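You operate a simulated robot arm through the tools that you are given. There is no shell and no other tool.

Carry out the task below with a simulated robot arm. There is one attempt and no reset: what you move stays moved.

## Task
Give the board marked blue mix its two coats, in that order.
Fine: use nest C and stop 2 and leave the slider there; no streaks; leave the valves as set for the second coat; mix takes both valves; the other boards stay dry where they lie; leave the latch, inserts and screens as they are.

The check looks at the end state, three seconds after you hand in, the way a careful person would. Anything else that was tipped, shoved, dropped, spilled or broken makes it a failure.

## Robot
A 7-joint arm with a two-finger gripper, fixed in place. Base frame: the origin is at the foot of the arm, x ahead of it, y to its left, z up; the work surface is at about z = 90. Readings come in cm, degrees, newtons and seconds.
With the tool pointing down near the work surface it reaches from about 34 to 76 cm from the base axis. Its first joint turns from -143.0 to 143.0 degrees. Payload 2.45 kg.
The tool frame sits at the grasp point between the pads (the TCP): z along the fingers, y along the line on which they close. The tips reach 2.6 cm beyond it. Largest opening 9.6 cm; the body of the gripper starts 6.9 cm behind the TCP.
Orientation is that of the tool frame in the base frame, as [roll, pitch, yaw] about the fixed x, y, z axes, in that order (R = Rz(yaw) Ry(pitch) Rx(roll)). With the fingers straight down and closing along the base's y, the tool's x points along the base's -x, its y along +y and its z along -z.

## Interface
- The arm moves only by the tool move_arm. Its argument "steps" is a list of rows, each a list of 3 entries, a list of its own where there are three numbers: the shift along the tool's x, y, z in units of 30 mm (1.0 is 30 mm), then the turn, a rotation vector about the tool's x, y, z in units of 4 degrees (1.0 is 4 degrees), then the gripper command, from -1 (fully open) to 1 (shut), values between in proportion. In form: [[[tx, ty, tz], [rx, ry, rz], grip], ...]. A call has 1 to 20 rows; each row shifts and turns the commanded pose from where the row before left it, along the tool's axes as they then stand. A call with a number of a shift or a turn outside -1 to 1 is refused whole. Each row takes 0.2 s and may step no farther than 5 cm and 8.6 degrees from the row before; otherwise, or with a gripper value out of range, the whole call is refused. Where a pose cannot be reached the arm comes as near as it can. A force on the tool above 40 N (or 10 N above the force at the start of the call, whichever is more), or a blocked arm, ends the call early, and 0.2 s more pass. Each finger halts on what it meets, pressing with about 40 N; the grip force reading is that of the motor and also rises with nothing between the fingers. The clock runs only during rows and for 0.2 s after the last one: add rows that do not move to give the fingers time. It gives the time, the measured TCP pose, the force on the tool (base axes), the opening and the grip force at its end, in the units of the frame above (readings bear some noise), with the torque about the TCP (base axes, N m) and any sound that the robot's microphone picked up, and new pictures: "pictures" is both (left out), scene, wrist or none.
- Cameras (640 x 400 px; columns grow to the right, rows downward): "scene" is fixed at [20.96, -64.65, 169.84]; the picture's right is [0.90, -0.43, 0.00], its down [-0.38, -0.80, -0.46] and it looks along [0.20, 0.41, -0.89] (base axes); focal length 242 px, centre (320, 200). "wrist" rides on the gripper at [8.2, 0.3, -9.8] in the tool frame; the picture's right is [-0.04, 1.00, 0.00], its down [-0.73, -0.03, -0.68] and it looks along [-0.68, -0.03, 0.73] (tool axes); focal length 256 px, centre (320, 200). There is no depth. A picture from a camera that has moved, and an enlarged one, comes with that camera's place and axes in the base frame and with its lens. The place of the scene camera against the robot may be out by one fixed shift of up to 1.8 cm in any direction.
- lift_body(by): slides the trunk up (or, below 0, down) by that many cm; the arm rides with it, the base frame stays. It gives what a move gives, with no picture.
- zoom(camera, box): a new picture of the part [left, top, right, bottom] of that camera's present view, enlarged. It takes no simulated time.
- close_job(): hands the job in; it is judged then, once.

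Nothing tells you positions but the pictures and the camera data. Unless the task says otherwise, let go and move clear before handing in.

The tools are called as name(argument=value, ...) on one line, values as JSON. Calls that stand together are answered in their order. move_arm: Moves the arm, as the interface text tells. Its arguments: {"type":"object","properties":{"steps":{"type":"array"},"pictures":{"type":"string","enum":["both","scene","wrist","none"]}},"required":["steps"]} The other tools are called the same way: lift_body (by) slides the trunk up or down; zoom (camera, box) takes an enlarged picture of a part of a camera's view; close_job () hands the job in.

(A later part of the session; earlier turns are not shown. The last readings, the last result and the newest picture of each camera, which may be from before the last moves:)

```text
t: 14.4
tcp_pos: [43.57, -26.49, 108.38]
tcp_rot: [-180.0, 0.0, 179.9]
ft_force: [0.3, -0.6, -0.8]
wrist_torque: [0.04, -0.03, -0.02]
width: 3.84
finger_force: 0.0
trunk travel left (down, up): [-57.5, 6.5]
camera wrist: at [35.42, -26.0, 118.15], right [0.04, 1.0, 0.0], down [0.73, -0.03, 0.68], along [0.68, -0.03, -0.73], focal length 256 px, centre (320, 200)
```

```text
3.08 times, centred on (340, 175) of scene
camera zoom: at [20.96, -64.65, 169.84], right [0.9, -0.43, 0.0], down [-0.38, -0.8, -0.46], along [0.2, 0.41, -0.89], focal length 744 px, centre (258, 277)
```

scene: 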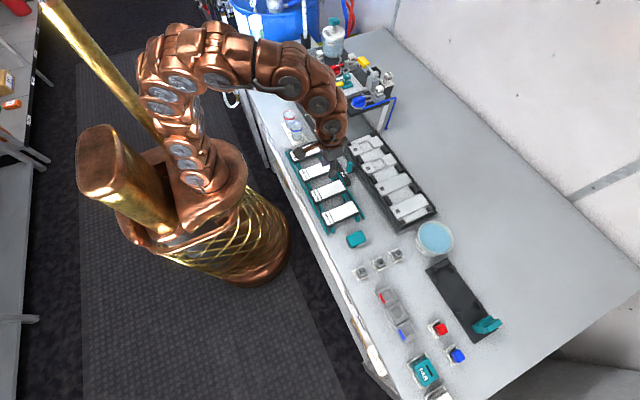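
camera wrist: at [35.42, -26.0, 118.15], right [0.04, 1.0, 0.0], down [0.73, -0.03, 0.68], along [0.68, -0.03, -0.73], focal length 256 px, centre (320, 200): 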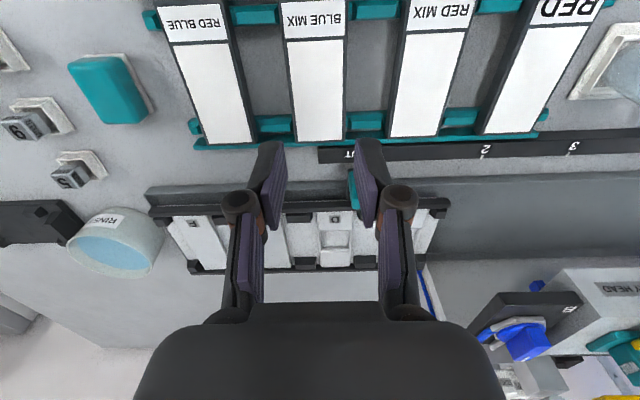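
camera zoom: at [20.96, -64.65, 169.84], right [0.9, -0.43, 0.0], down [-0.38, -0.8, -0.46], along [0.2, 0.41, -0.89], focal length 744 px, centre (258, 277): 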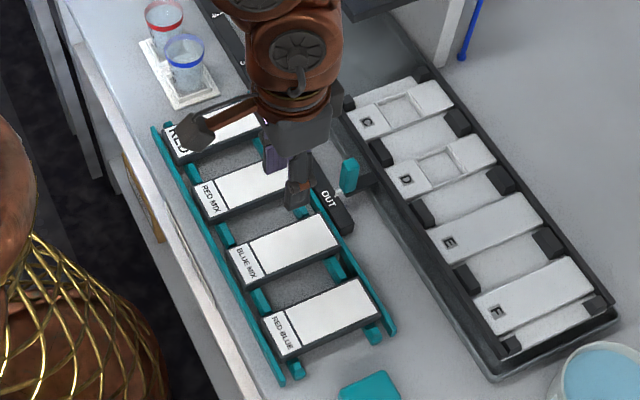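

The board slipped out of the fingers and is still in the rack. I'll check its position before regripping lower and slower.

zoom(camera="wrist", box=[160, 0, 480, 200])

zoom(camera="scene", box=[290, 160, 370, 230])

```text
2.00 times, centred on (320, 100) of wrist
camera zoom: at [35.42, -26.0, 118.15], right [0.04, 1.0, 0.0], down [0.73, -0.03, 0.68], along [0.68, -0.03, -0.73], focal length 512 px, centre (320, 400)
```

zoom: 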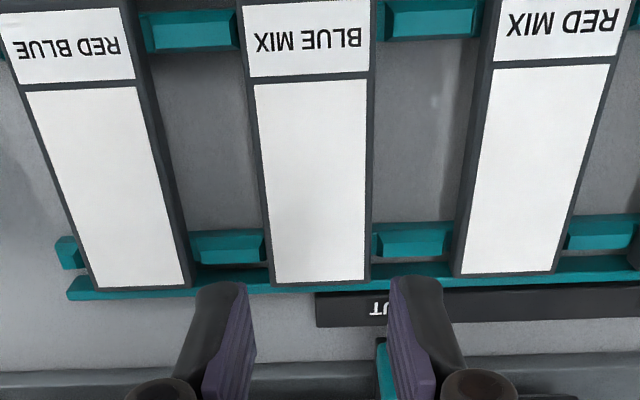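

```text
5.71 times, centred on (330, 195) of scene
camera zoom: at [20.96, -64.65, 169.84], right [0.9, -0.43, 0.0], down [-0.38, -0.8, -0.46], along [0.2, 0.41, -0.89], focal length 1382 px, centre (263, 229)
```

zoom: 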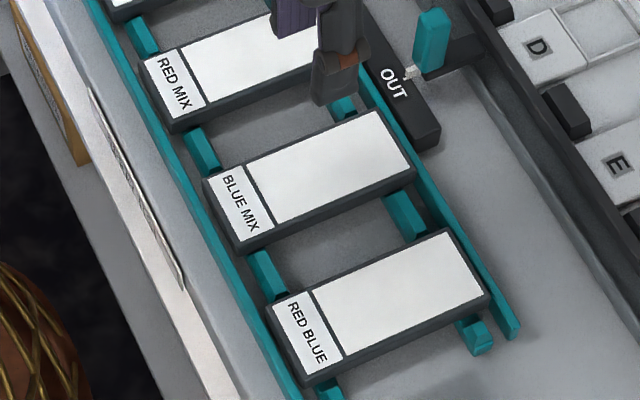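

The board is still seated straight. I'll open, go lower this time and read the force before closing.

move_arm(steps=[[[0, 0, 0], [0, 0, 0], -0.9], [[0, 0, 0], [0, 0, 0], -0.9], [[0, 0, 0.5], [0, 0, 0], -0.9], [[0, 0, 1], [0, 0, 0], -0.9], [[0, 0, 1], [0, 0, 0], -0.9], [[0, 0, 1], [0, 0, 0], -0.9], [[0, 0, 1], [0, 0, 0], -0.9], [[0, 0, 0.4], [0, 0, 0], -0.9], [[0, 0, 0.1], [0, 0, 0], -0.9], [[0, 0, 0.1], [0, 0, 0], -0.9], [[0, 0, 0], [0, 0, 0], -0.9]], pictures="wrist")

```text
t: 16.8
tcp_pos: [43.57, -26.55, 92.99]
tcp_rot: [-179.9, -0.1, 179.9]
ft_force: [-0.6, -0.2, -0.4]
wrist_torque: [0.04, 0.01, 0.01]
width: 9.12
finger_force: 0.0
trunk travel left (down, up): [-57.5, 6.5]
camera wrist: at [35.42, -26.08, 102.69], right [0.04, 1.0, 0.0], down [0.73, -0.03, 0.68], along [0.68, -0.03, -0.73], focal length 256 px, centre (320, 200)
```

wrist: 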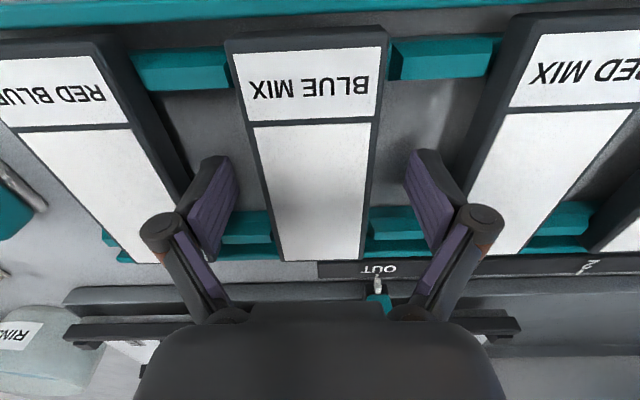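

No contact yet at z=93. I lower another 3 mm and close firmly.

move_arm(steps=[[[0, 0.03, 0.08], [0, 0, 0], -0.9], [[0, 0, 0], [0, 0, 0], -0.4], [[0, 0, 0], [0, 0, 0], 0], [[0, 0, 0], [0, 0, 0], 1], [[0, 0, 0], [0, 0, 0], 1], [[0, 0, 0], [0, 0, 0], 1], [[0, 0, 0], [0, 0, 0], 1], [[0, 0, 0], [0, 0, 0], 1], [[0, 0, 0], [0, 0, 0], 1], [[0, 0, 0], [0, 0, 0], 1]], pictures="wrist")

```text
t: 19.0
tcp_pos: [43.49, -26.24, 92.78]
tcp_rot: [-179.9, 0.1, 179.9]
ft_force: [1.0, -1.4, 5.0]
wrist_torque: [0.0, -0.01, 0.01]
width: 5.41
finger_force: 40.4
trunk travel left (down, up): [-57.5, 6.5]
camera wrist: at [35.46, -25.97, 102.46], right [0.04, 1.0, 0.0], down [0.73, -0.03, 0.68], along [0.68, -0.03, -0.73], focal length 256 px, centre (320, 200)
```

wrist: 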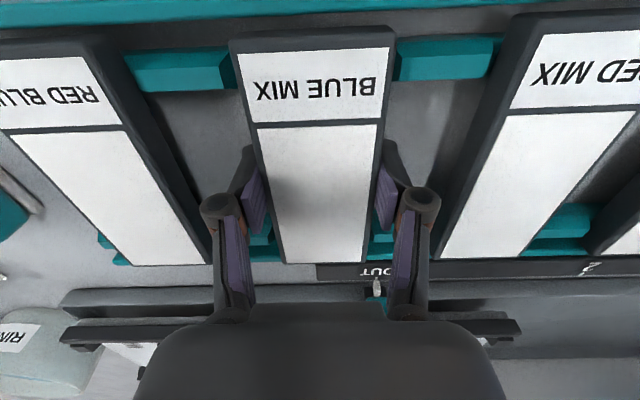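

Gripped again at 40 N. I lift very slowly this time and watch the opening.

move_arm(steps=[[[0, 0, -0.05], [0, 0, 0], 1], [[0, 0, -0.05], [0, 0, 0], 1], [[0, 0, -0.1], [0, 0, 0], 1], [[0, 0, -0.1], [0, 0, 0], 1], [[0, 0, 0], [0, 0, 0], 1]], pictures="wrist")

```text
t: 20.2
tcp_pos: [43.6, -26.25, 93.69]
tcp_rot: [-179.9, 0.0, 179.9]
ft_force: [0.2, 0.3, -0.1]
wrist_torque: [0.01, -0.02, -0.01]
width: 5.47
finger_force: 39.7
trunk travel left (down, up): [-57.5, 6.5]
camera wrist: at [35.49, -25.93, 103.42], right [0.04, 1.0, 0.0], down [0.73, -0.03, 0.68], along [0.68, -0.03, -0.73], focal length 256 px, centre (320, 200)
```

wrist: 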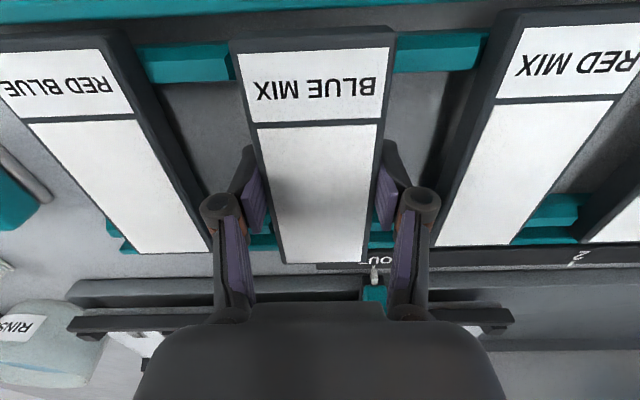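

The board now moves with the gripper. I continue lifting gently.

move_arm(steps=[[[0, 0, -0.1], [0, 0, 0], 1], [[0, 0, -0.12], [0, 0, 0], 1], [[0, 0, -0.15], [0, 0, 0], 1], [[0, 0, -0.18], [0, 0, 0], 1], [[0, 0, -0.2], [0, 0, 0], 1], [[0, 0, -0.22], [0, 0, 0], 1], [[0, 0, -0.25], [0, 0, 0], 1], [[0, 0, -0.25], [0, 0, 0], 1], [[0, 0, -0.25], [0, 0, 0], 1], [[0, 0, -0.25], [0, 0, 0], 1], [[0, 0, -0.25], [0, 0, 0], 1], [[0, 0, -0.22], [0, 0, 0], 1], [[0, 0, -0.2], [0, 0, 0], 1], [[0, 0, -0.15], [0, 0, 0], 1], [[0, 0, -0.1], [0, 0, 0], 1], [[0, 0, 0], [0, 0, 0], 1]], pictures="both")

```text
t: 23.6
tcp_pos: [43.64, -26.35, 102.42]
tcp_rot: [-179.9, 0.0, 179.9]
ft_force: [-0.5, 0.5, -0.3]
wrist_torque: [0.01, 0.01, -0.01]
width: 5.44
finger_force: 39.9
trunk travel left (down, up): [-57.5, 6.5]
camera wrist: at [35.48, -25.97, 112.06], right [0.04, 1.0, 0.0], down [0.73, -0.03, 0.68], along [0.68, -0.03, -0.73], focal length 256 px, centre (320, 200)
```

scene: 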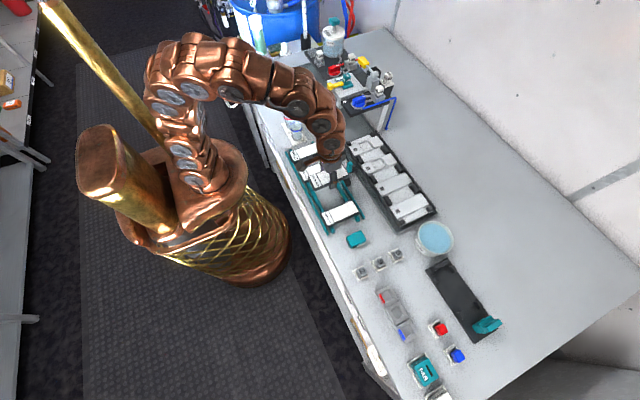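
wrist: 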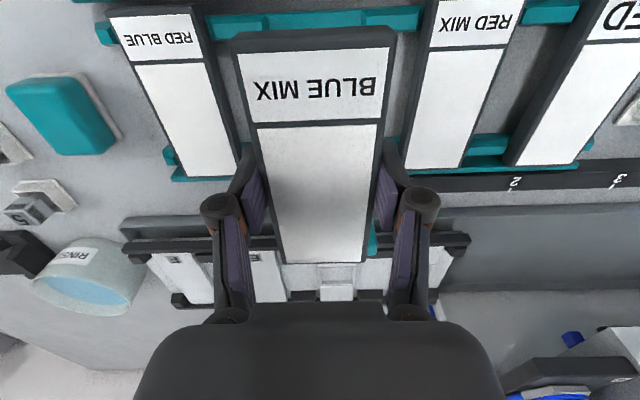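

The board is held firmly. I carry it slowly over nest C (about [65.2,-15]) at a safe height.

move_arm(steps=[[[-0.1, 0.05, -0.1], [0, 0, 0], 1], [[-0.2, 0.1, -0.15], [0, 0, 0], 1], [[-0.3, 0.15, -0.2], [0, 0, 0], 1], [[-0.4, 0.21, -0.25], [0, 0, 0], 1], [[-0.45, 0.24, -0.25], [0, 0, 0], 1], [[-0.45, 0.24, -0.25], [0, 0, 0], 1], [[-0.45, 0.24, -0.2], [0, 0, 0], 1], [[-0.45, 0.24, -0.2], [0, 0, 0], 1], [[-0.45, 0.24, -0.1], [0, 0, 0], 1], [[-0.45, 0.24, 0], [0, 0, 0], 1], [[-0.45, 0.24, 0], [0, 0, 0], 1], [[-0.45, 0.24, 0], [0, 0, 0], 1], [[-0.45, 0.24, 0], [0, 0, 0], 1], [[-0.45, 0.24, 0], [0, 0, 0], 1], [[-0.45, 0.24, 0], [0, 0, 0], 1], [[-0.4, 0.22, 0], [0, 0, 0], 1], [[-0.35, 0.2, 0], [0, 0, 0], 1], [[-0.3, 0.15, 0], [0, 0, 0], 1], [[-0.2, 0.1, 0], [0, 0, 0], 1], [[0, 0, 0], [0, 0, 0], 1]], pictures="both")

zoom(camera="scene", box=[320, 100, 440, 230])

zoom(camera="wrist", box=[160, 0, 480, 200])

```text
t: 27.8
tcp_pos: [65.17, -15.02, 107.46]
tcp_rot: [180.0, 0.1, 179.8]
ft_force: [-0.4, -0.1, -1.2]
wrist_torque: [-0.02, 0.01, -0.01]
width: 5.42
finger_force: 39.9
trunk travel left (down, up): [-57.5, 6.5]
camera wrist: at [57.08, -14.55, 117.18], right [0.04, 1.0, 0.0], down [0.73, -0.03, 0.68], along [0.68, -0.03, -0.73], focal length 256 px, centre (320, 200)
```

scene: 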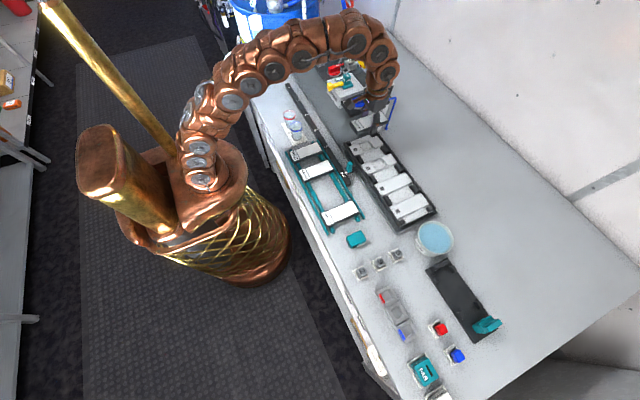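
wrist: 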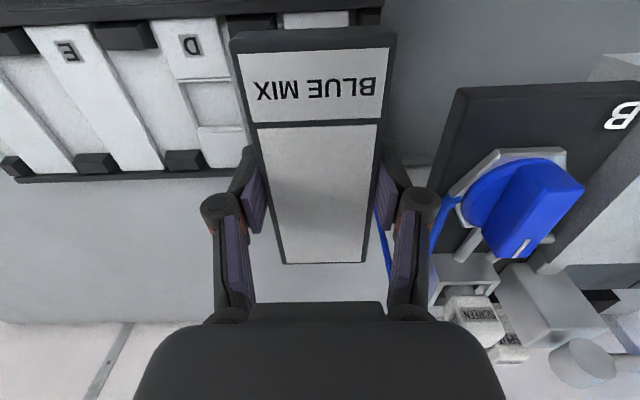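

```text
3.08 times, centred on (380, 165) of scene
camera zoom: at [20.96, -64.65, 169.84], right [0.9, -0.43, 0.0], down [-0.38, -0.8, -0.46], along [0.2, 0.41, -0.89], focal length 744 px, centre (135, 308)
```

zoom: 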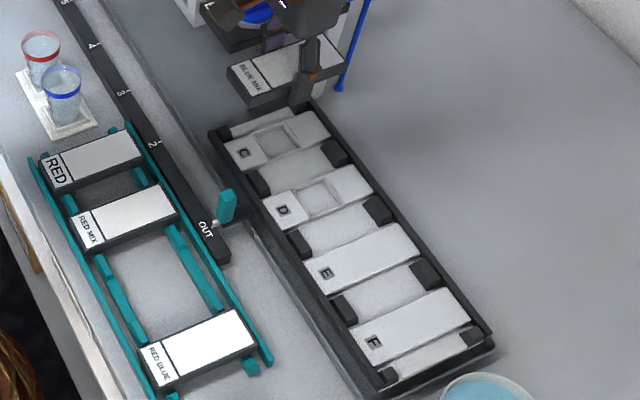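

```text
2.00 times, centred on (320, 100) of wrist
camera zoom: at [57.08, -14.55, 117.18], right [0.04, 1.0, 0.0], down [0.73, -0.03, 0.68], along [0.68, -0.03, -0.73], focal length 512 px, centre (320, 400)
```

zoom: 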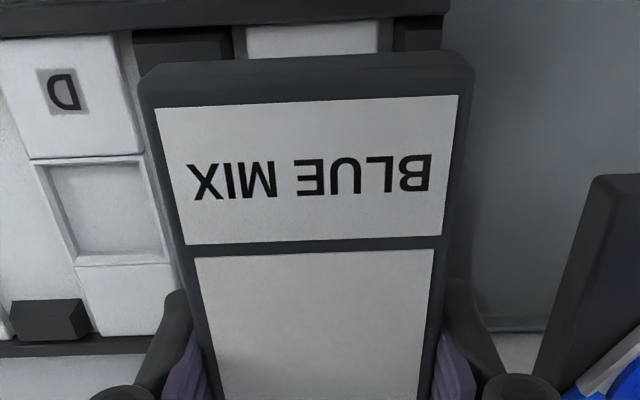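

The board is above nest C with clearance to the blue valve. Before lowering I measure the board in hand and the nest more exactly.

zoom(camera="wrist", box=[220, 20, 410, 140])

zoom(camera="wrist", box=[240, 180, 400, 280])

zoom(camera="wrist", box=[140, 0, 260, 190])

zoom(camera="scene", box=[345, 120, 405, 170])

```text
3.33 times, centred on (315, 80) of wrist
camera zoom: at [57.08, -14.55, 117.18], right [0.04, 1.0, 0.0], down [0.73, -0.03, 0.68], along [0.68, -0.03, -0.73], focal length 853 px, centre (337, 600)
```

zoom: 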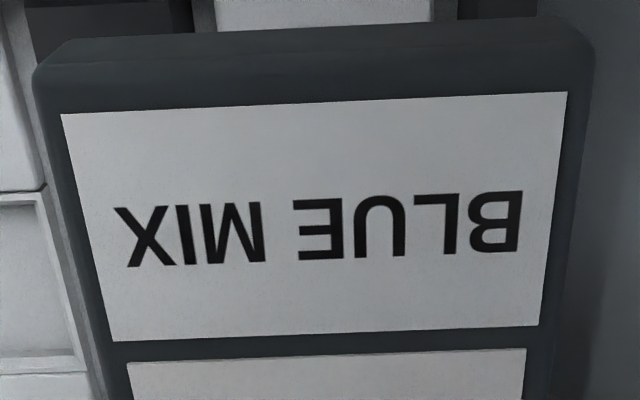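

```text
4.00 times, centred on (320, 230) of wrist
camera zoom: at [57.08, -14.55, 117.18], right [0.04, 1.0, 0.0], down [0.73, -0.03, 0.68], along [0.68, -0.03, -0.73], focal length 1024 px, centre (320, 80)
```

zoom: 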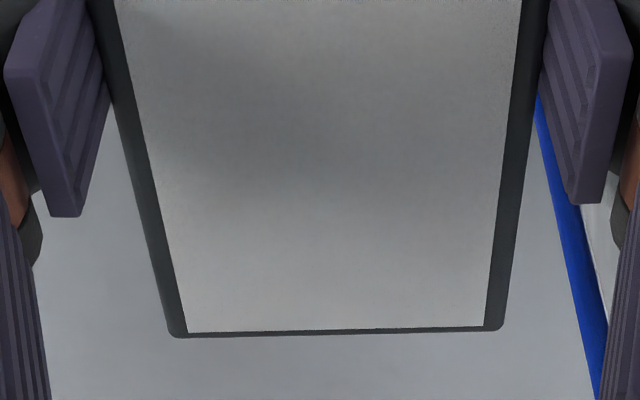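

```text
2.11 times, centred on (200, 95) of wrist
camera zoom: at [57.08, -14.55, 117.18], right [0.04, 1.0, 0.0], down [0.73, -0.03, 0.68], along [0.68, -0.03, -0.73], focal length 539 px, centre (573, 421)
```

zoom: 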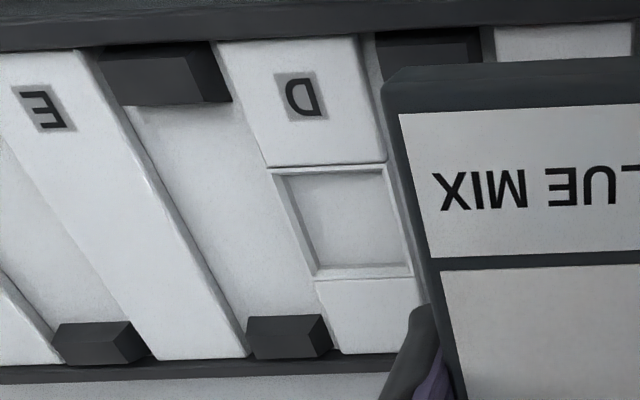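

```text
8.00 times, centred on (375, 145) of scene
camera zoom: at [20.96, -64.65, 169.84], right [0.9, -0.43, 0.0], down [-0.38, -0.8, -0.46], along [0.2, 0.41, -0.89], focal length 1934 px, centre (-120, 640)
```

zoom: 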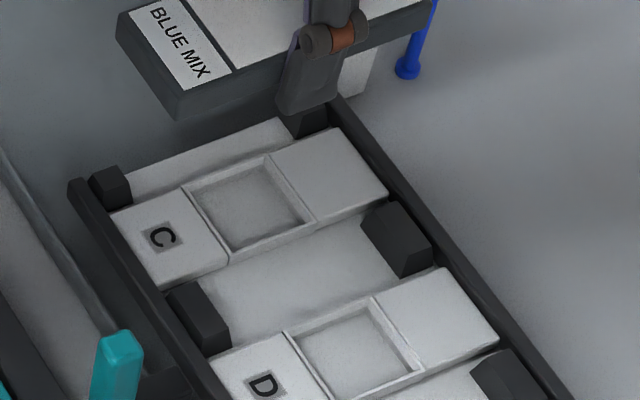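

Board measures about 12.85 × 5.44 cm, centred on the gripper; nest C centre comes out at about [66.5,-15.0], floor near z≈94. I shift 1.1 cm forward and lower to just above the nest.

move_arm(steps=[[[-0.12, 0, 0.1], [0, 0, 0], 1], [[-0.12, 0, 0.15], [0, 0, 0], 1], [[-0.12, 0, 0.2], [0, 0, 0], 1], [[0, 0, 0.25], [0, 0, 0], 1], [[0, 0, 0.3], [0, 0, 0], 1], [[0, 0, 0.3], [0, 0, 0], 1], [[0, 0, 0.3], [0, 0, 0], 1], [[0, 0, 0.3], [0, 0, 0], 1], [[0, 0, 0.3], [0, 0, 0], 1], [[0, 0, 0.25], [0, 0, 0], 1], [[0, 0, 0.2], [0, 0, 0], 1], [[0, 0, 0.15], [0, 0, 0], 1], [[0, 0, 0.1], [0, 0, 0], 1], [[0, 0, 0], [0, 0, 0], 1]], pictures="both")

zoom(camera="scene", box=[345, 110, 405, 170])

zoom(camera="wrist", box=[220, 20, 410, 140])

zoom(camera="wrist", box=[240, 200, 400, 300])

```text
t: 30.8
tcp_pos: [66.45, -14.86, 98.69]
tcp_rot: [180.0, 0.0, 179.9]
ft_force: [0.4, -0.4, -0.3]
wrist_torque: [-0.01, 0.01, 0.04]
width: 5.48
finger_force: 39.9
trunk travel left (down, up): [-57.5, 6.5]
camera wrist: at [58.2, -14.55, 108.46], right [0.04, 1.0, 0.0], down [0.73, -0.03, 0.68], along [0.68, -0.03, -0.73], focal length 256 px, centre (320, 200)
```

scene: 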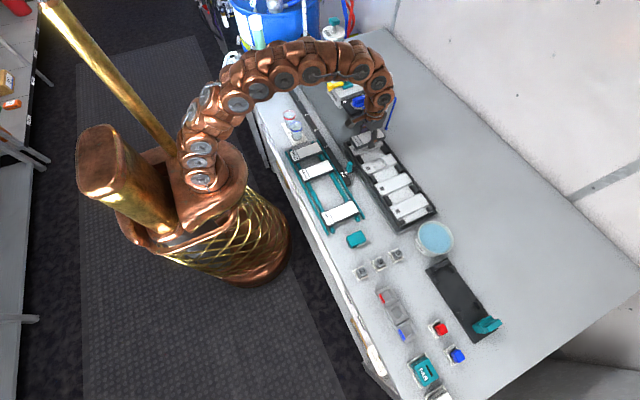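
wrist: 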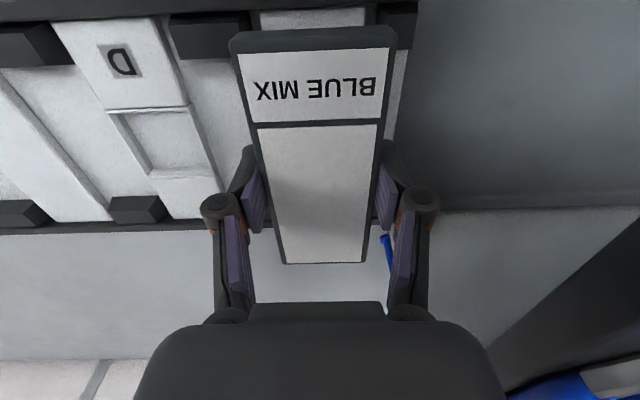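

```text
6.67 times, centred on (375, 140) of scene
camera zoom: at [20.96, -64.65, 169.84], right [0.9, -0.43, 0.0], down [-0.38, -0.8, -0.46], along [0.2, 0.41, -0.89], focal length 1612 px, centre (-47, 600)
```

zoom: 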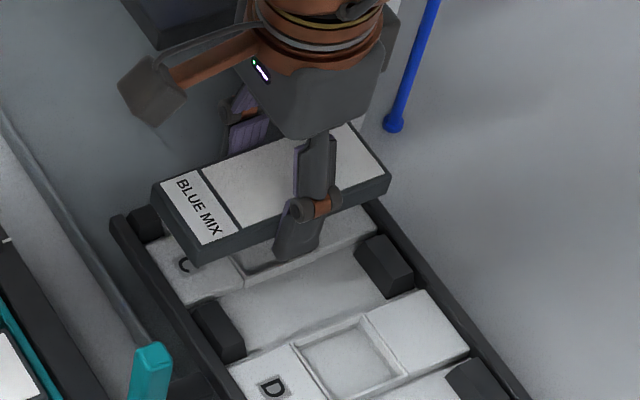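

```text
3.33 times, centred on (315, 80) of wrist
camera zoom: at [58.2, -14.55, 108.46], right [0.04, 1.0, 0.0], down [0.73, -0.03, 0.68], along [0.68, -0.03, -0.73], focal length 853 px, centre (337, 600)
```

zoom: 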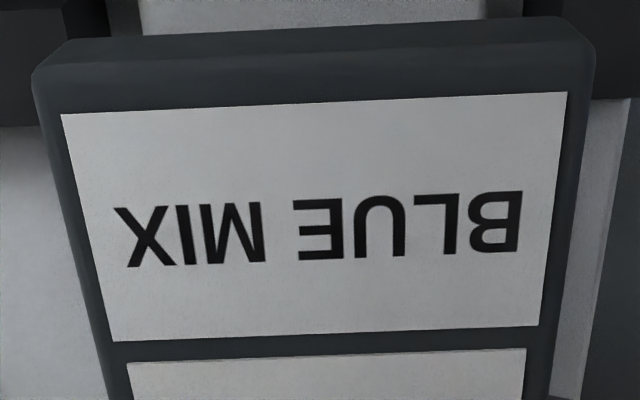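

```text
4.00 times, centred on (320, 250) of wrist
camera zoom: at [58.2, -14.55, 108.46], right [0.04, 1.0, 0.0], down [0.73, -0.03, 0.68], along [0.68, -0.03, -0.73], focal length 1024 px, centre (320, 0)
```

zoom: 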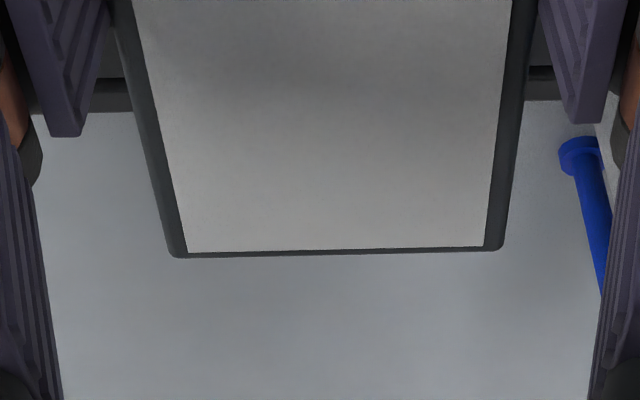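

The board is lined up between the front and back rails (59.75–73.3) and between the blocks. I lower slowly until just off contact and read the force.

move_arm(steps=[[[0, 0, 0.15], [0, 0, 0], 1], [[0, 0, 0.15], [0, 0, 0], 1], [[0, 0, 0.15], [0, 0, 0], 1], [[0, 0, 0.1], [0, 0, 0], 1], [[0, 0, 0.1], [0, 0, 0], 1], [[0, 0, 0.05], [0, 0, 0], 1], [[0, 0, 0], [0, 0, 0], 1]], pictures="both")

zoom(camera="scene", box=[345, 110, 405, 170])

zoom(camera="wrist", box=[160, 0, 480, 240])

```text
t: 32.4
tcp_pos: [66.38, -14.93, 96.61]
tcp_rot: [-180.0, 0.0, 179.9]
ft_force: [0.7, 0.5, -0.1]
wrist_torque: [-0.01, 0.02, 0.01]
width: 5.4
finger_force: 40.1
trunk travel left (down, up): [-57.5, 6.5]
camera wrist: at [58.22, -14.55, 106.35], right [0.04, 1.0, 0.0], down [0.73, -0.03, 0.68], along [0.68, -0.03, -0.73], focal length 256 px, centre (320, 200)
```

scene: 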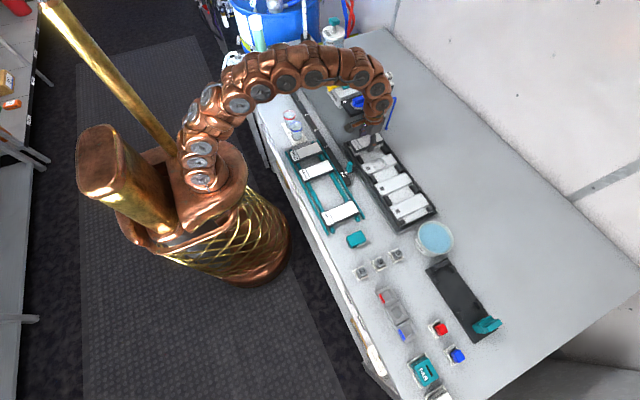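
wrist: 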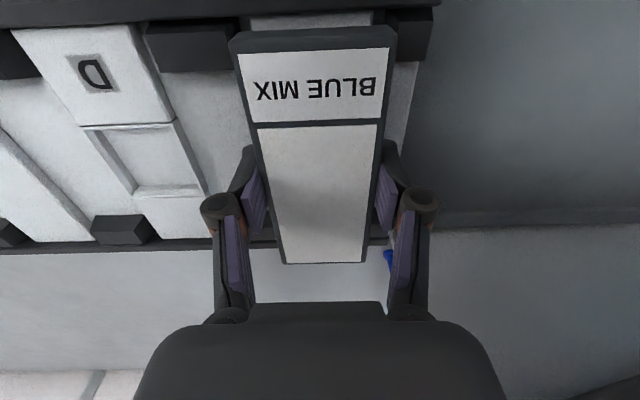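

```text
6.67 times, centred on (375, 140) of scene
camera zoom: at [20.96, -64.65, 169.84], right [0.9, -0.43, 0.0], down [-0.38, -0.8, -0.46], along [0.2, 0.41, -0.89], focal length 1612 px, centre (-47, 600)
```

zoom: 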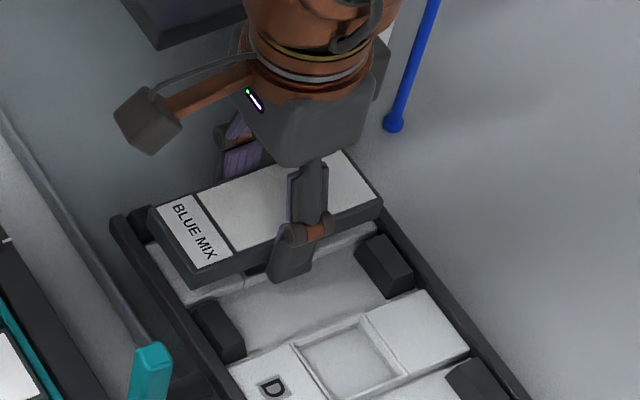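

```text
1.67 times, centred on (320, 120) of wrist
camera zoom: at [58.22, -14.55, 106.35], right [0.04, 1.0, 0.0], down [0.73, -0.03, 0.68], along [0.68, -0.03, -0.73], focal length 427 px, centre (320, 333)
```

zoom: 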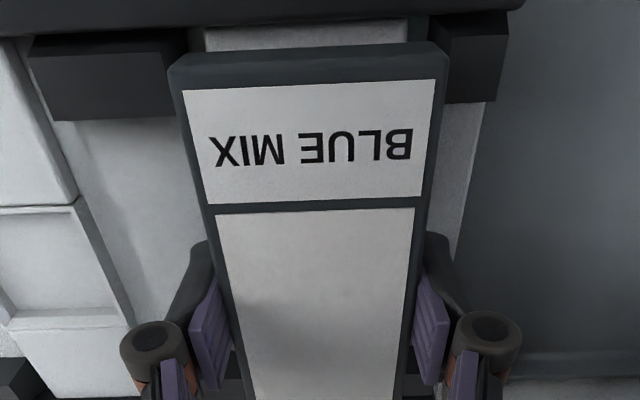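

No contact yet and alignment still good. I continue down in small steps.

move_arm(steps=[[[0, 0, 0.05], [0, 0, 0], 1], [[0, 0, 0.05], [0, 0, 0], 1], [[0, 0, 0.05], [0, 0, 0], 1], [[0, 0, 0], [0, 0, 0], 1]], pictures="none")

```text
t: 33.4
tcp_pos: [66.33, -14.93, 96.09]
tcp_rot: [-179.9, -0.1, 179.9]
ft_force: [0.5, 0.0, 0.5]
wrist_torque: [0.01, -0.02, 0.01]
width: 5.43
finger_force: 39.8
trunk travel left (down, up): [-57.5, 6.5]
```

move_arm(steps=[[[0, 0, 0.05], [0, 0, 0], 1], [[0, 0, 0.05], [0, 0, 0], 1], [[0, 0, 0], [0, 0, 0], 1]], pictures="scene")

zoom(camera="scene", box=[345, 110, 405, 170])

zoom(camera="wrist", box=[160, 0, 480, 280])

```text
t: 34.2
tcp_pos: [66.45, -14.98, 95.92]
tcp_rot: [-180.0, 0.0, 179.9]
ft_force: [0.1, 0.1, -0.4]
wrist_torque: [0.0, 0.0, 0.03]
width: 5.47
finger_force: 40.1
trunk travel left (down, up): [-57.5, 6.5]
```

scene: 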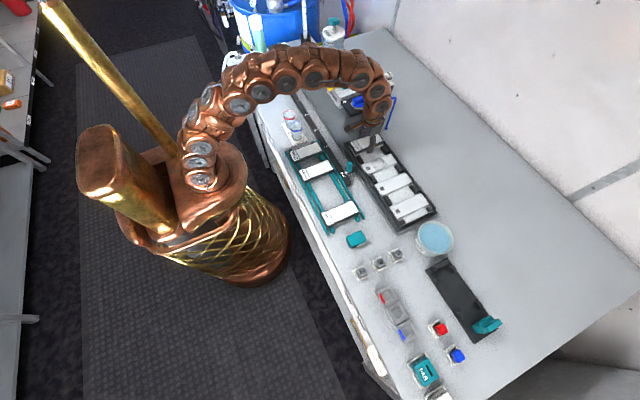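

```text
6.67 times, centred on (375, 140) of scene
camera zoom: at [20.96, -64.65, 169.84], right [0.9, -0.43, 0.0], down [-0.38, -0.8, -0.46], along [0.2, 0.41, -0.89], focal length 1612 px, centre (-47, 600)
```

zoom: 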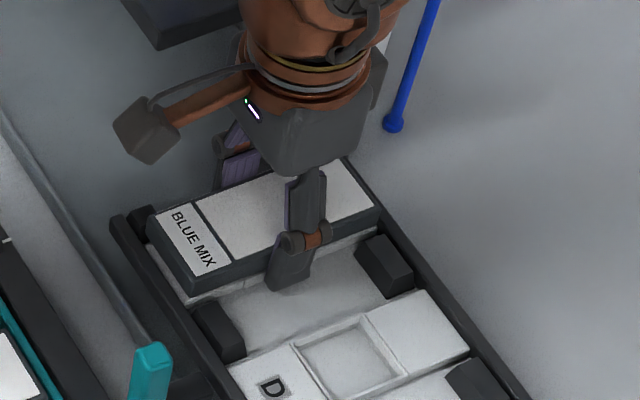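

```text
1.43 times, centred on (320, 140) of wrist
camera zoom: at [58.23, -14.57, 105.67], right [0.04, 1.0, 0.0], down [0.73, -0.03, 0.68], along [0.68, -0.03, -0.73], focal length 366 px, centre (320, 286)
```

zoom: 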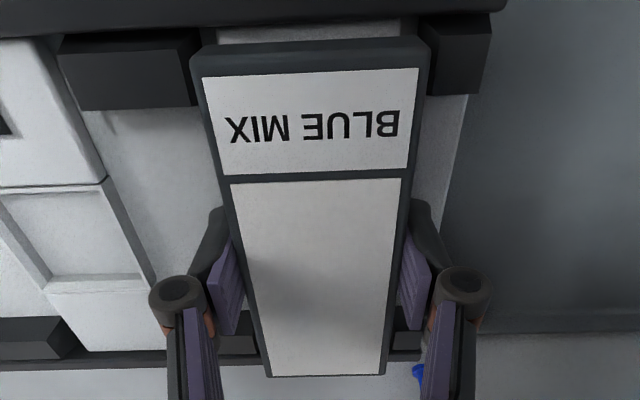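

Still free. A few more small steps down.

move_arm(steps=[[[0, 0, 0.05], [0, 0, 0], 1], [[0, 0, 0.05], [0, 0, 0], 1], [[0, 0, 0], [0, 0, 0], 1]], pictures="none")

```text
t: 35.0
tcp_pos: [66.39, -14.98, 95.66]
tcp_rot: [180.0, 0.0, 179.8]
ft_force: [0.0, 0.0, 2.9]
wrist_torque: [0.02, 0.0, 0.02]
width: 5.44
finger_force: 39.9
trunk travel left (down, up): [-57.5, 6.5]
```

First light contact (≈3 N). One more millimetre, then look.

move_arm(steps=[[[0, 0, 0.03], [0, 0, 0], 1], [[0, 0, 0], [0, 0, 0], 1]], pictures="scene")

zoom(camera="scene", box=[350, 120, 400, 160])

```text
t: 35.6
tcp_pos: [66.46, -14.9, 95.68]
tcp_rot: [-180.0, 0.1, 179.9]
ft_force: [-4.6, 1.3, 10.7]
wrist_torque: [0.04, 0.13, 0.03]
width: 5.45
finger_force: 39.8
trunk travel left (down, up): [-57.5, 6.5]
```

scene: 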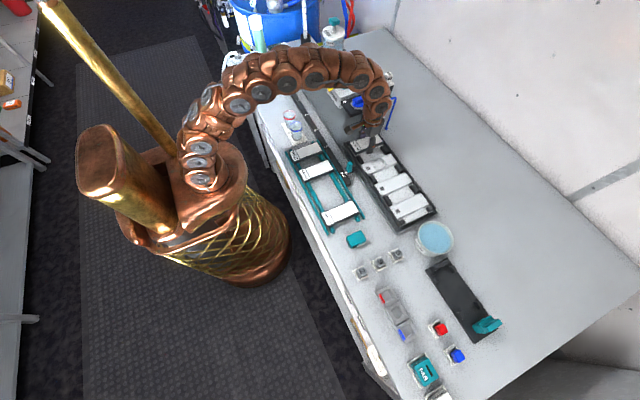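

```text
10.00 times, centred on (375, 140) of scene
camera zoom: at [20.96, -64.65, 169.84], right [0.9, -0.43, 0.0], down [-0.38, -0.8, -0.46], along [0.2, 0.41, -0.89], focal length 2418 px, centre (-230, 800)
```

zoom: 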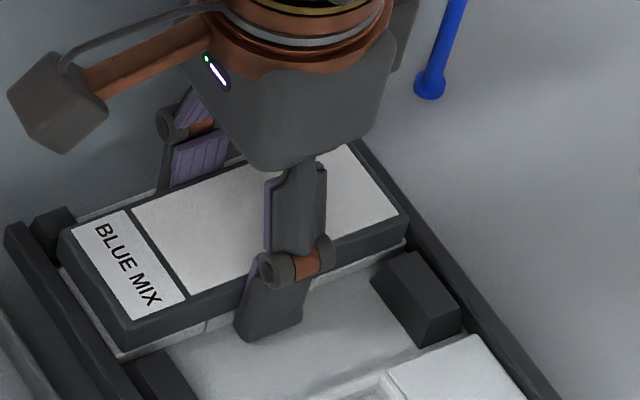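

Contact force rose to ~11 N, so fingertips/board have reached the nest. I back off a millimetre and release gently with a small opening.

move_arm(steps=[[[0, 0, -0.03], [0, 0, 0], 1], [[0, 0, 0], [0, 0, 0], -0.1], [[0, 0, 0], [0, 0, 0], -0.2], [[0, 0, 0], [0, 0, 0], -0.25], [[0, 0, 0], [0, 0, 0], -0.3], [[0, 0, 0], [0, 0, 0], -0.375], [[0, 0, 0], [0, 0, 0], -0.375]], pictures="both")

zoom(camera="scene", box=[350, 120, 400, 160])

zoom(camera="wrist", box=[160, 0, 480, 280])

```text
t: 37.2
tcp_pos: [66.42, -14.9, 95.53]
tcp_rot: [-180.0, 0.0, -180.0]
ft_force: [-0.2, 0.4, 0.0]
wrist_torque: [0.02, 0.0, -0.02]
width: 6.62
finger_force: 0.1
trunk travel left (down, up): [-57.5, 6.5]
camera wrist: at [58.25, -14.56, 105.34], right [0.04, 1.0, 0.0], down [0.73, -0.03, 0.68], along [0.68, -0.03, -0.73], focal length 256 px, centre (320, 200)
```

scene: 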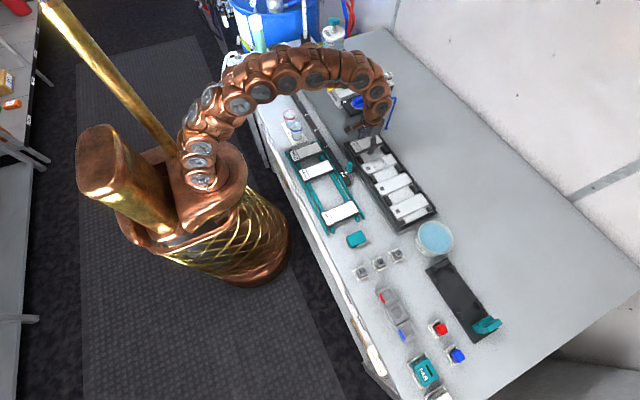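
wrist: 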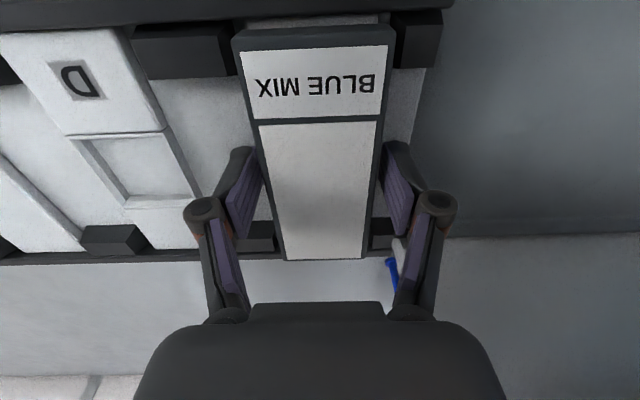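

```text
10.00 times, centred on (375, 140) of scene
camera zoom: at [20.96, -64.65, 169.84], right [0.9, -0.43, 0.0], down [-0.38, -0.8, -0.46], along [0.2, 0.41, -0.89], focal length 2418 px, centre (-230, 800)
```

zoom: 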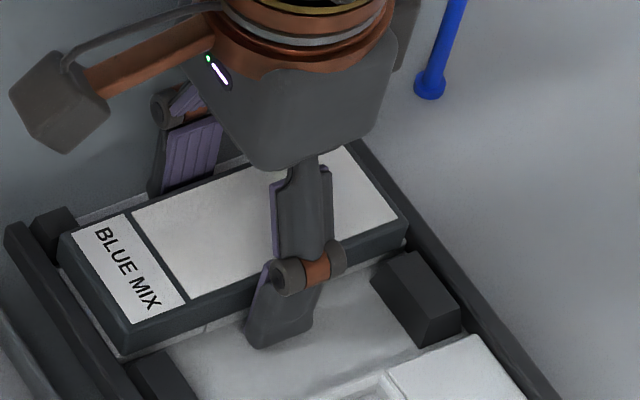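

```text
1.43 times, centred on (320, 140) of wrist
camera zoom: at [58.25, -14.56, 105.34], right [0.04, 1.0, 0.0], down [0.73, -0.03, 0.68], along [0.68, -0.03, -0.73], focal length 366 px, centre (320, 286)
```

zoom: 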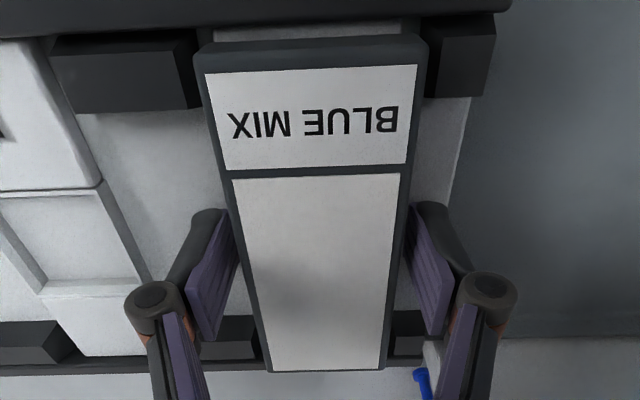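

The board dropped only a few millimetres and sits between the blocks. I rise straight up and verify.

move_arm(steps=[[[0, 0, -0.2], [0, 0, 0], -0.375], [[0, 0, -0.4], [0, 0, 0], -0.375], [[0, 0, -0.6], [0, 0, 0], -0.375], [[0, 0, -0.8], [0, 0, 0], -0.375], [[0, 0, -0.8], [0, 0, 0], -0.375], [[0, 0, -0.8], [0, 0, 0], -0.375], [[0, 0, -0.4], [0, 0, 0], -0.375], [[0, 0, 0], [0, 0, 0], -0.375]], pictures="both")

zoom(camera="scene", box=[340, 110, 420, 180])

zoom(camera="wrist", box=[160, 0, 480, 280])

```text
t: 39.0
tcp_pos: [66.17, -14.92, 107.55]
tcp_rot: [180.0, -0.2, 180.0]
ft_force: [-0.4, -0.2, -0.1]
wrist_torque: [0.02, 0.02, 0.0]
width: 6.61
finger_force: 0.1
trunk travel left (down, up): [-57.5, 6.5]
camera wrist: at [57.97, -14.53, 117.3], right [0.04, 1.0, 0.0], down [0.73, -0.03, 0.68], along [0.68, -0.03, -0.73], focal length 256 px, centre (320, 200)
```

scene: 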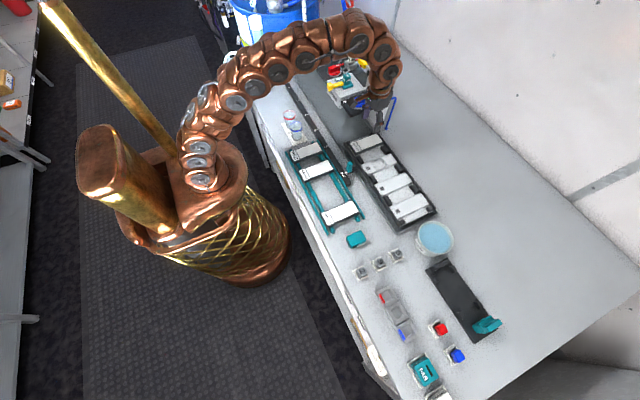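
wrist: 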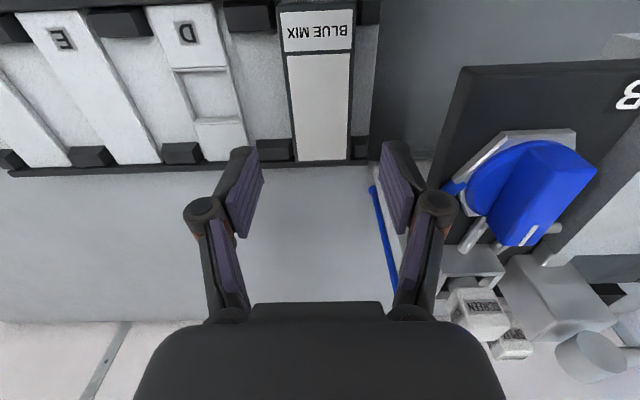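

```text
5.71 times, centred on (380, 145) of scene
camera zoom: at [20.96, -64.65, 169.84], right [0.9, -0.43, 0.0], down [-0.38, -0.8, -0.46], along [0.2, 0.41, -0.89], focal length 1382 px, centre (-23, 514)
```

zoom: 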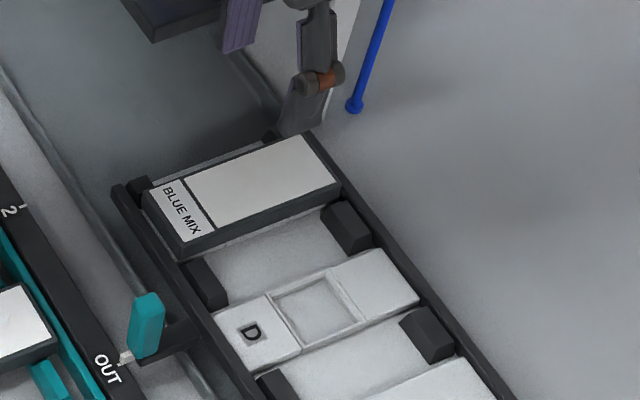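

```text
1.43 times, centred on (320, 140) of wrist
camera zoom: at [57.97, -14.53, 117.3], right [0.04, 1.0, 0.0], down [0.73, -0.03, 0.68], along [0.68, -0.03, -0.73], focal length 366 px, centre (320, 286)
```

zoom: 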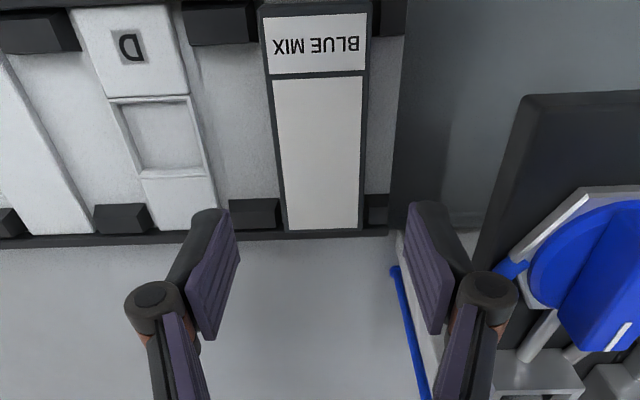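

BLUE MIX is seated in nest C. Next I'll go up and over to the blue valve knob (axis ≈[66.1,-4.95], bar top z≈109.4) to see how it turns.

move_arm(steps=[[[0, 0, -0.8], [0, 0, 0], -0.375], [[0, 0, -0.9], [0, 0, 0], 0.1], [[0, 0, -0.9], [0, 0, 0], 0.1], [[0, 0, -0.9], [0, 0, 0], 0.1], [[0, 0.8, 0], [0, 0, 0], 0.1], [[0, 0.9, 0], [0, 0, 0], 0.1], [[0, 0.9, 0], [0, 0, 0], 0.1], [[0, 0.73, 0], [0, 0, 0], 0.1], [[0, 0, 0], [0, 0, 0], 0.1]], pictures="both")

zoom(camera="wrist", box=[160, 0, 480, 200])

zoom(camera="scene", box=[320, 30, 420, 130])

```text
t: 41.0
tcp_pos: [66.25, -4.89, 114.65]
tcp_rot: [-180.0, 0.0, 180.0]
ft_force: [0.1, 0.5, -0.3]
wrist_torque: [-0.01, -0.01, 0.0]
width: 4.31
finger_force: 0.0
out of reach, approached as far as the arm can: row 3, 4
trunk travel left (down, up): [-57.5, 6.5]
camera wrist: at [58.09, -4.52, 124.41], right [0.04, 1.0, 0.0], down [0.73, -0.03, 0.68], along [0.68, -0.03, -0.73], focal length 256 px, centre (320, 200)
```

scene: 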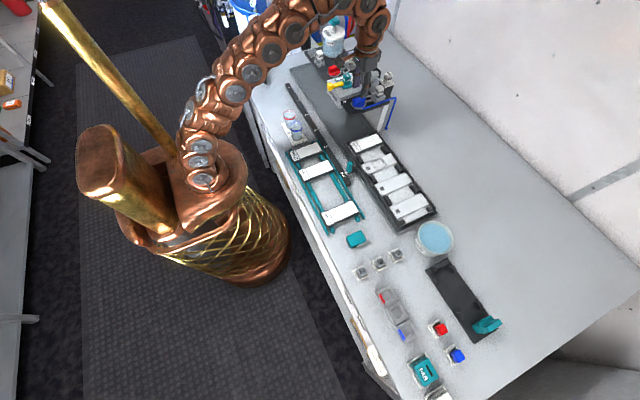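
wrist: 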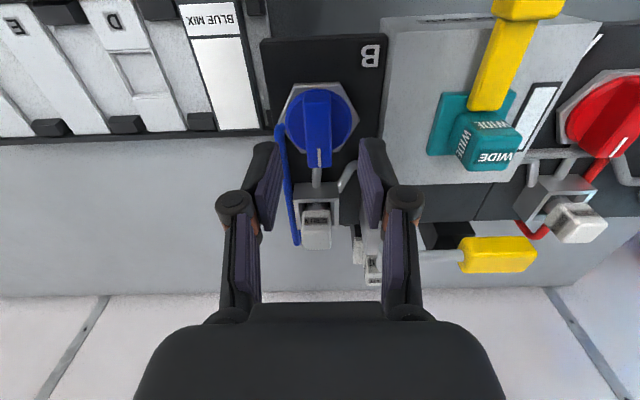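

```text
2.00 times, centred on (320, 100) of wrist
camera zoom: at [58.09, -4.52, 124.41], right [0.04, 1.0, 0.0], down [0.73, -0.03, 0.68], along [0.68, -0.03, -0.73], focal length 512 px, centre (320, 400)
```

zoom: 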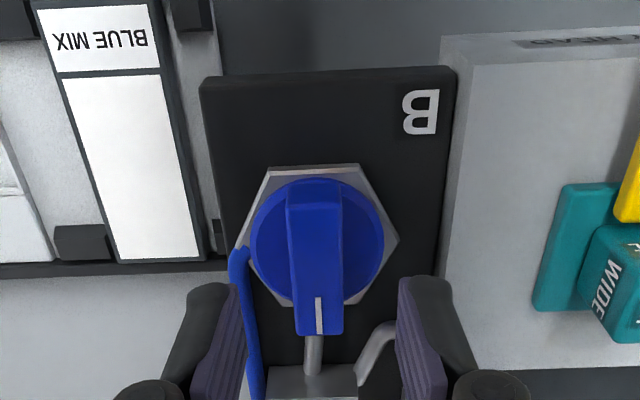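

```text
4.00 times, centred on (370, 80) of scene
camera zoom: at [20.96, -64.65, 169.84], right [0.9, -0.43, 0.0], down [-0.38, -0.8, -0.46], along [0.2, 0.41, -0.89], focal length 967 px, centre (120, 680)
```

zoom: 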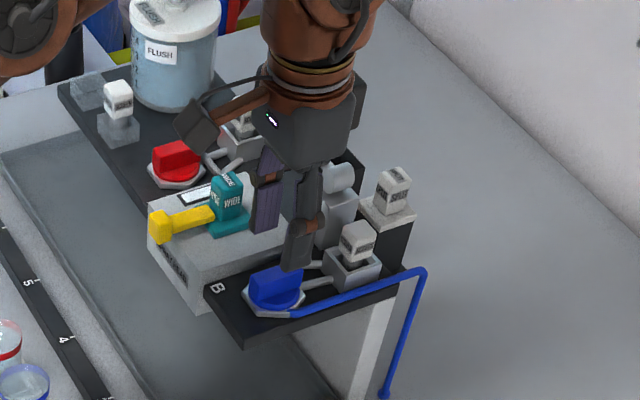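

The blue knob is right below the gripper, but the arm is at its height limit here. I raise the trunk a little to gain workspace.

lift_body(by=6)

```text
t: 42.0
tcp_pos: [66.27, -4.86, 120.72]
tcp_rot: [-180.0, 0.1, 180.0]
ft_force: [0.7, -0.6, -1.1]
wrist_torque: [-0.02, 0.02, 0.01]
width: 4.3
finger_force: 0.0
trunk travel left (down, up): [-63.5, 0.5]
```

Trunk is up; the gripper is centred over the blue knob axis. I descend with a 4.3 cm opening.

move_arm(steps=[[[0, 0, 0.8], [0, 0, 0], 0.1], [[0, 0, 0.8], [0, 0, 0], 0.1], [[0, 0, 0.6], [0, 0, 0], 0.1], [[0, 0, 0], [0, 0, 0], 0.1]], pictures="both")

zoom(camera="scene", box=[330, 60, 410, 130])

```text
t: 43.0
tcp_pos: [66.44, -4.87, 113.95]
tcp_rot: [-179.9, 0.0, 179.8]
ft_force: [-0.3, -0.1, 0.0]
wrist_torque: [-0.04, 0.0, -0.01]
width: 4.32
finger_force: 0.1
trunk travel left (down, up): [-63.5, 0.5]
camera wrist: at [58.23, -4.55, 123.66], right [0.04, 1.0, 0.0], down [0.73, -0.03, 0.68], along [0.68, -0.03, -0.73], focal length 256 px, centre (320, 200)
```

scene: 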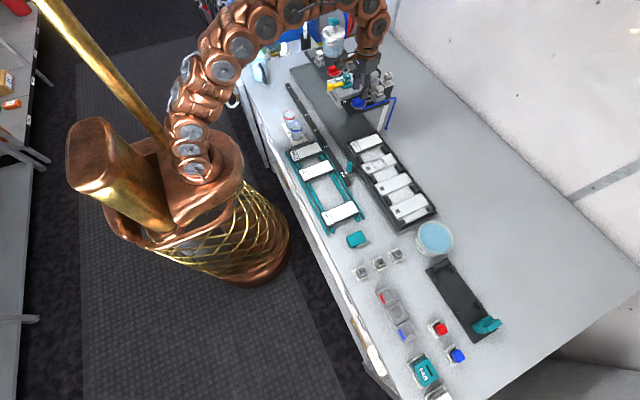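
wrist: 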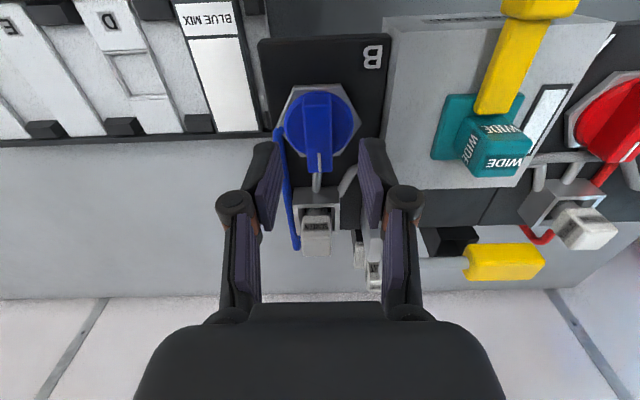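

```text
5.71 times, centred on (370, 95) of scene
camera zoom: at [20.96, -64.65, 169.84], right [0.9, -0.43, 0.0], down [-0.38, -0.8, -0.46], along [0.2, 0.41, -0.89], focal length 1382 px, centre (34, 800)
```

zoom: 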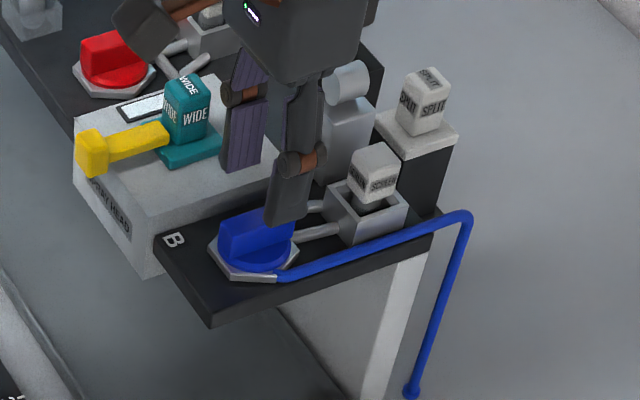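

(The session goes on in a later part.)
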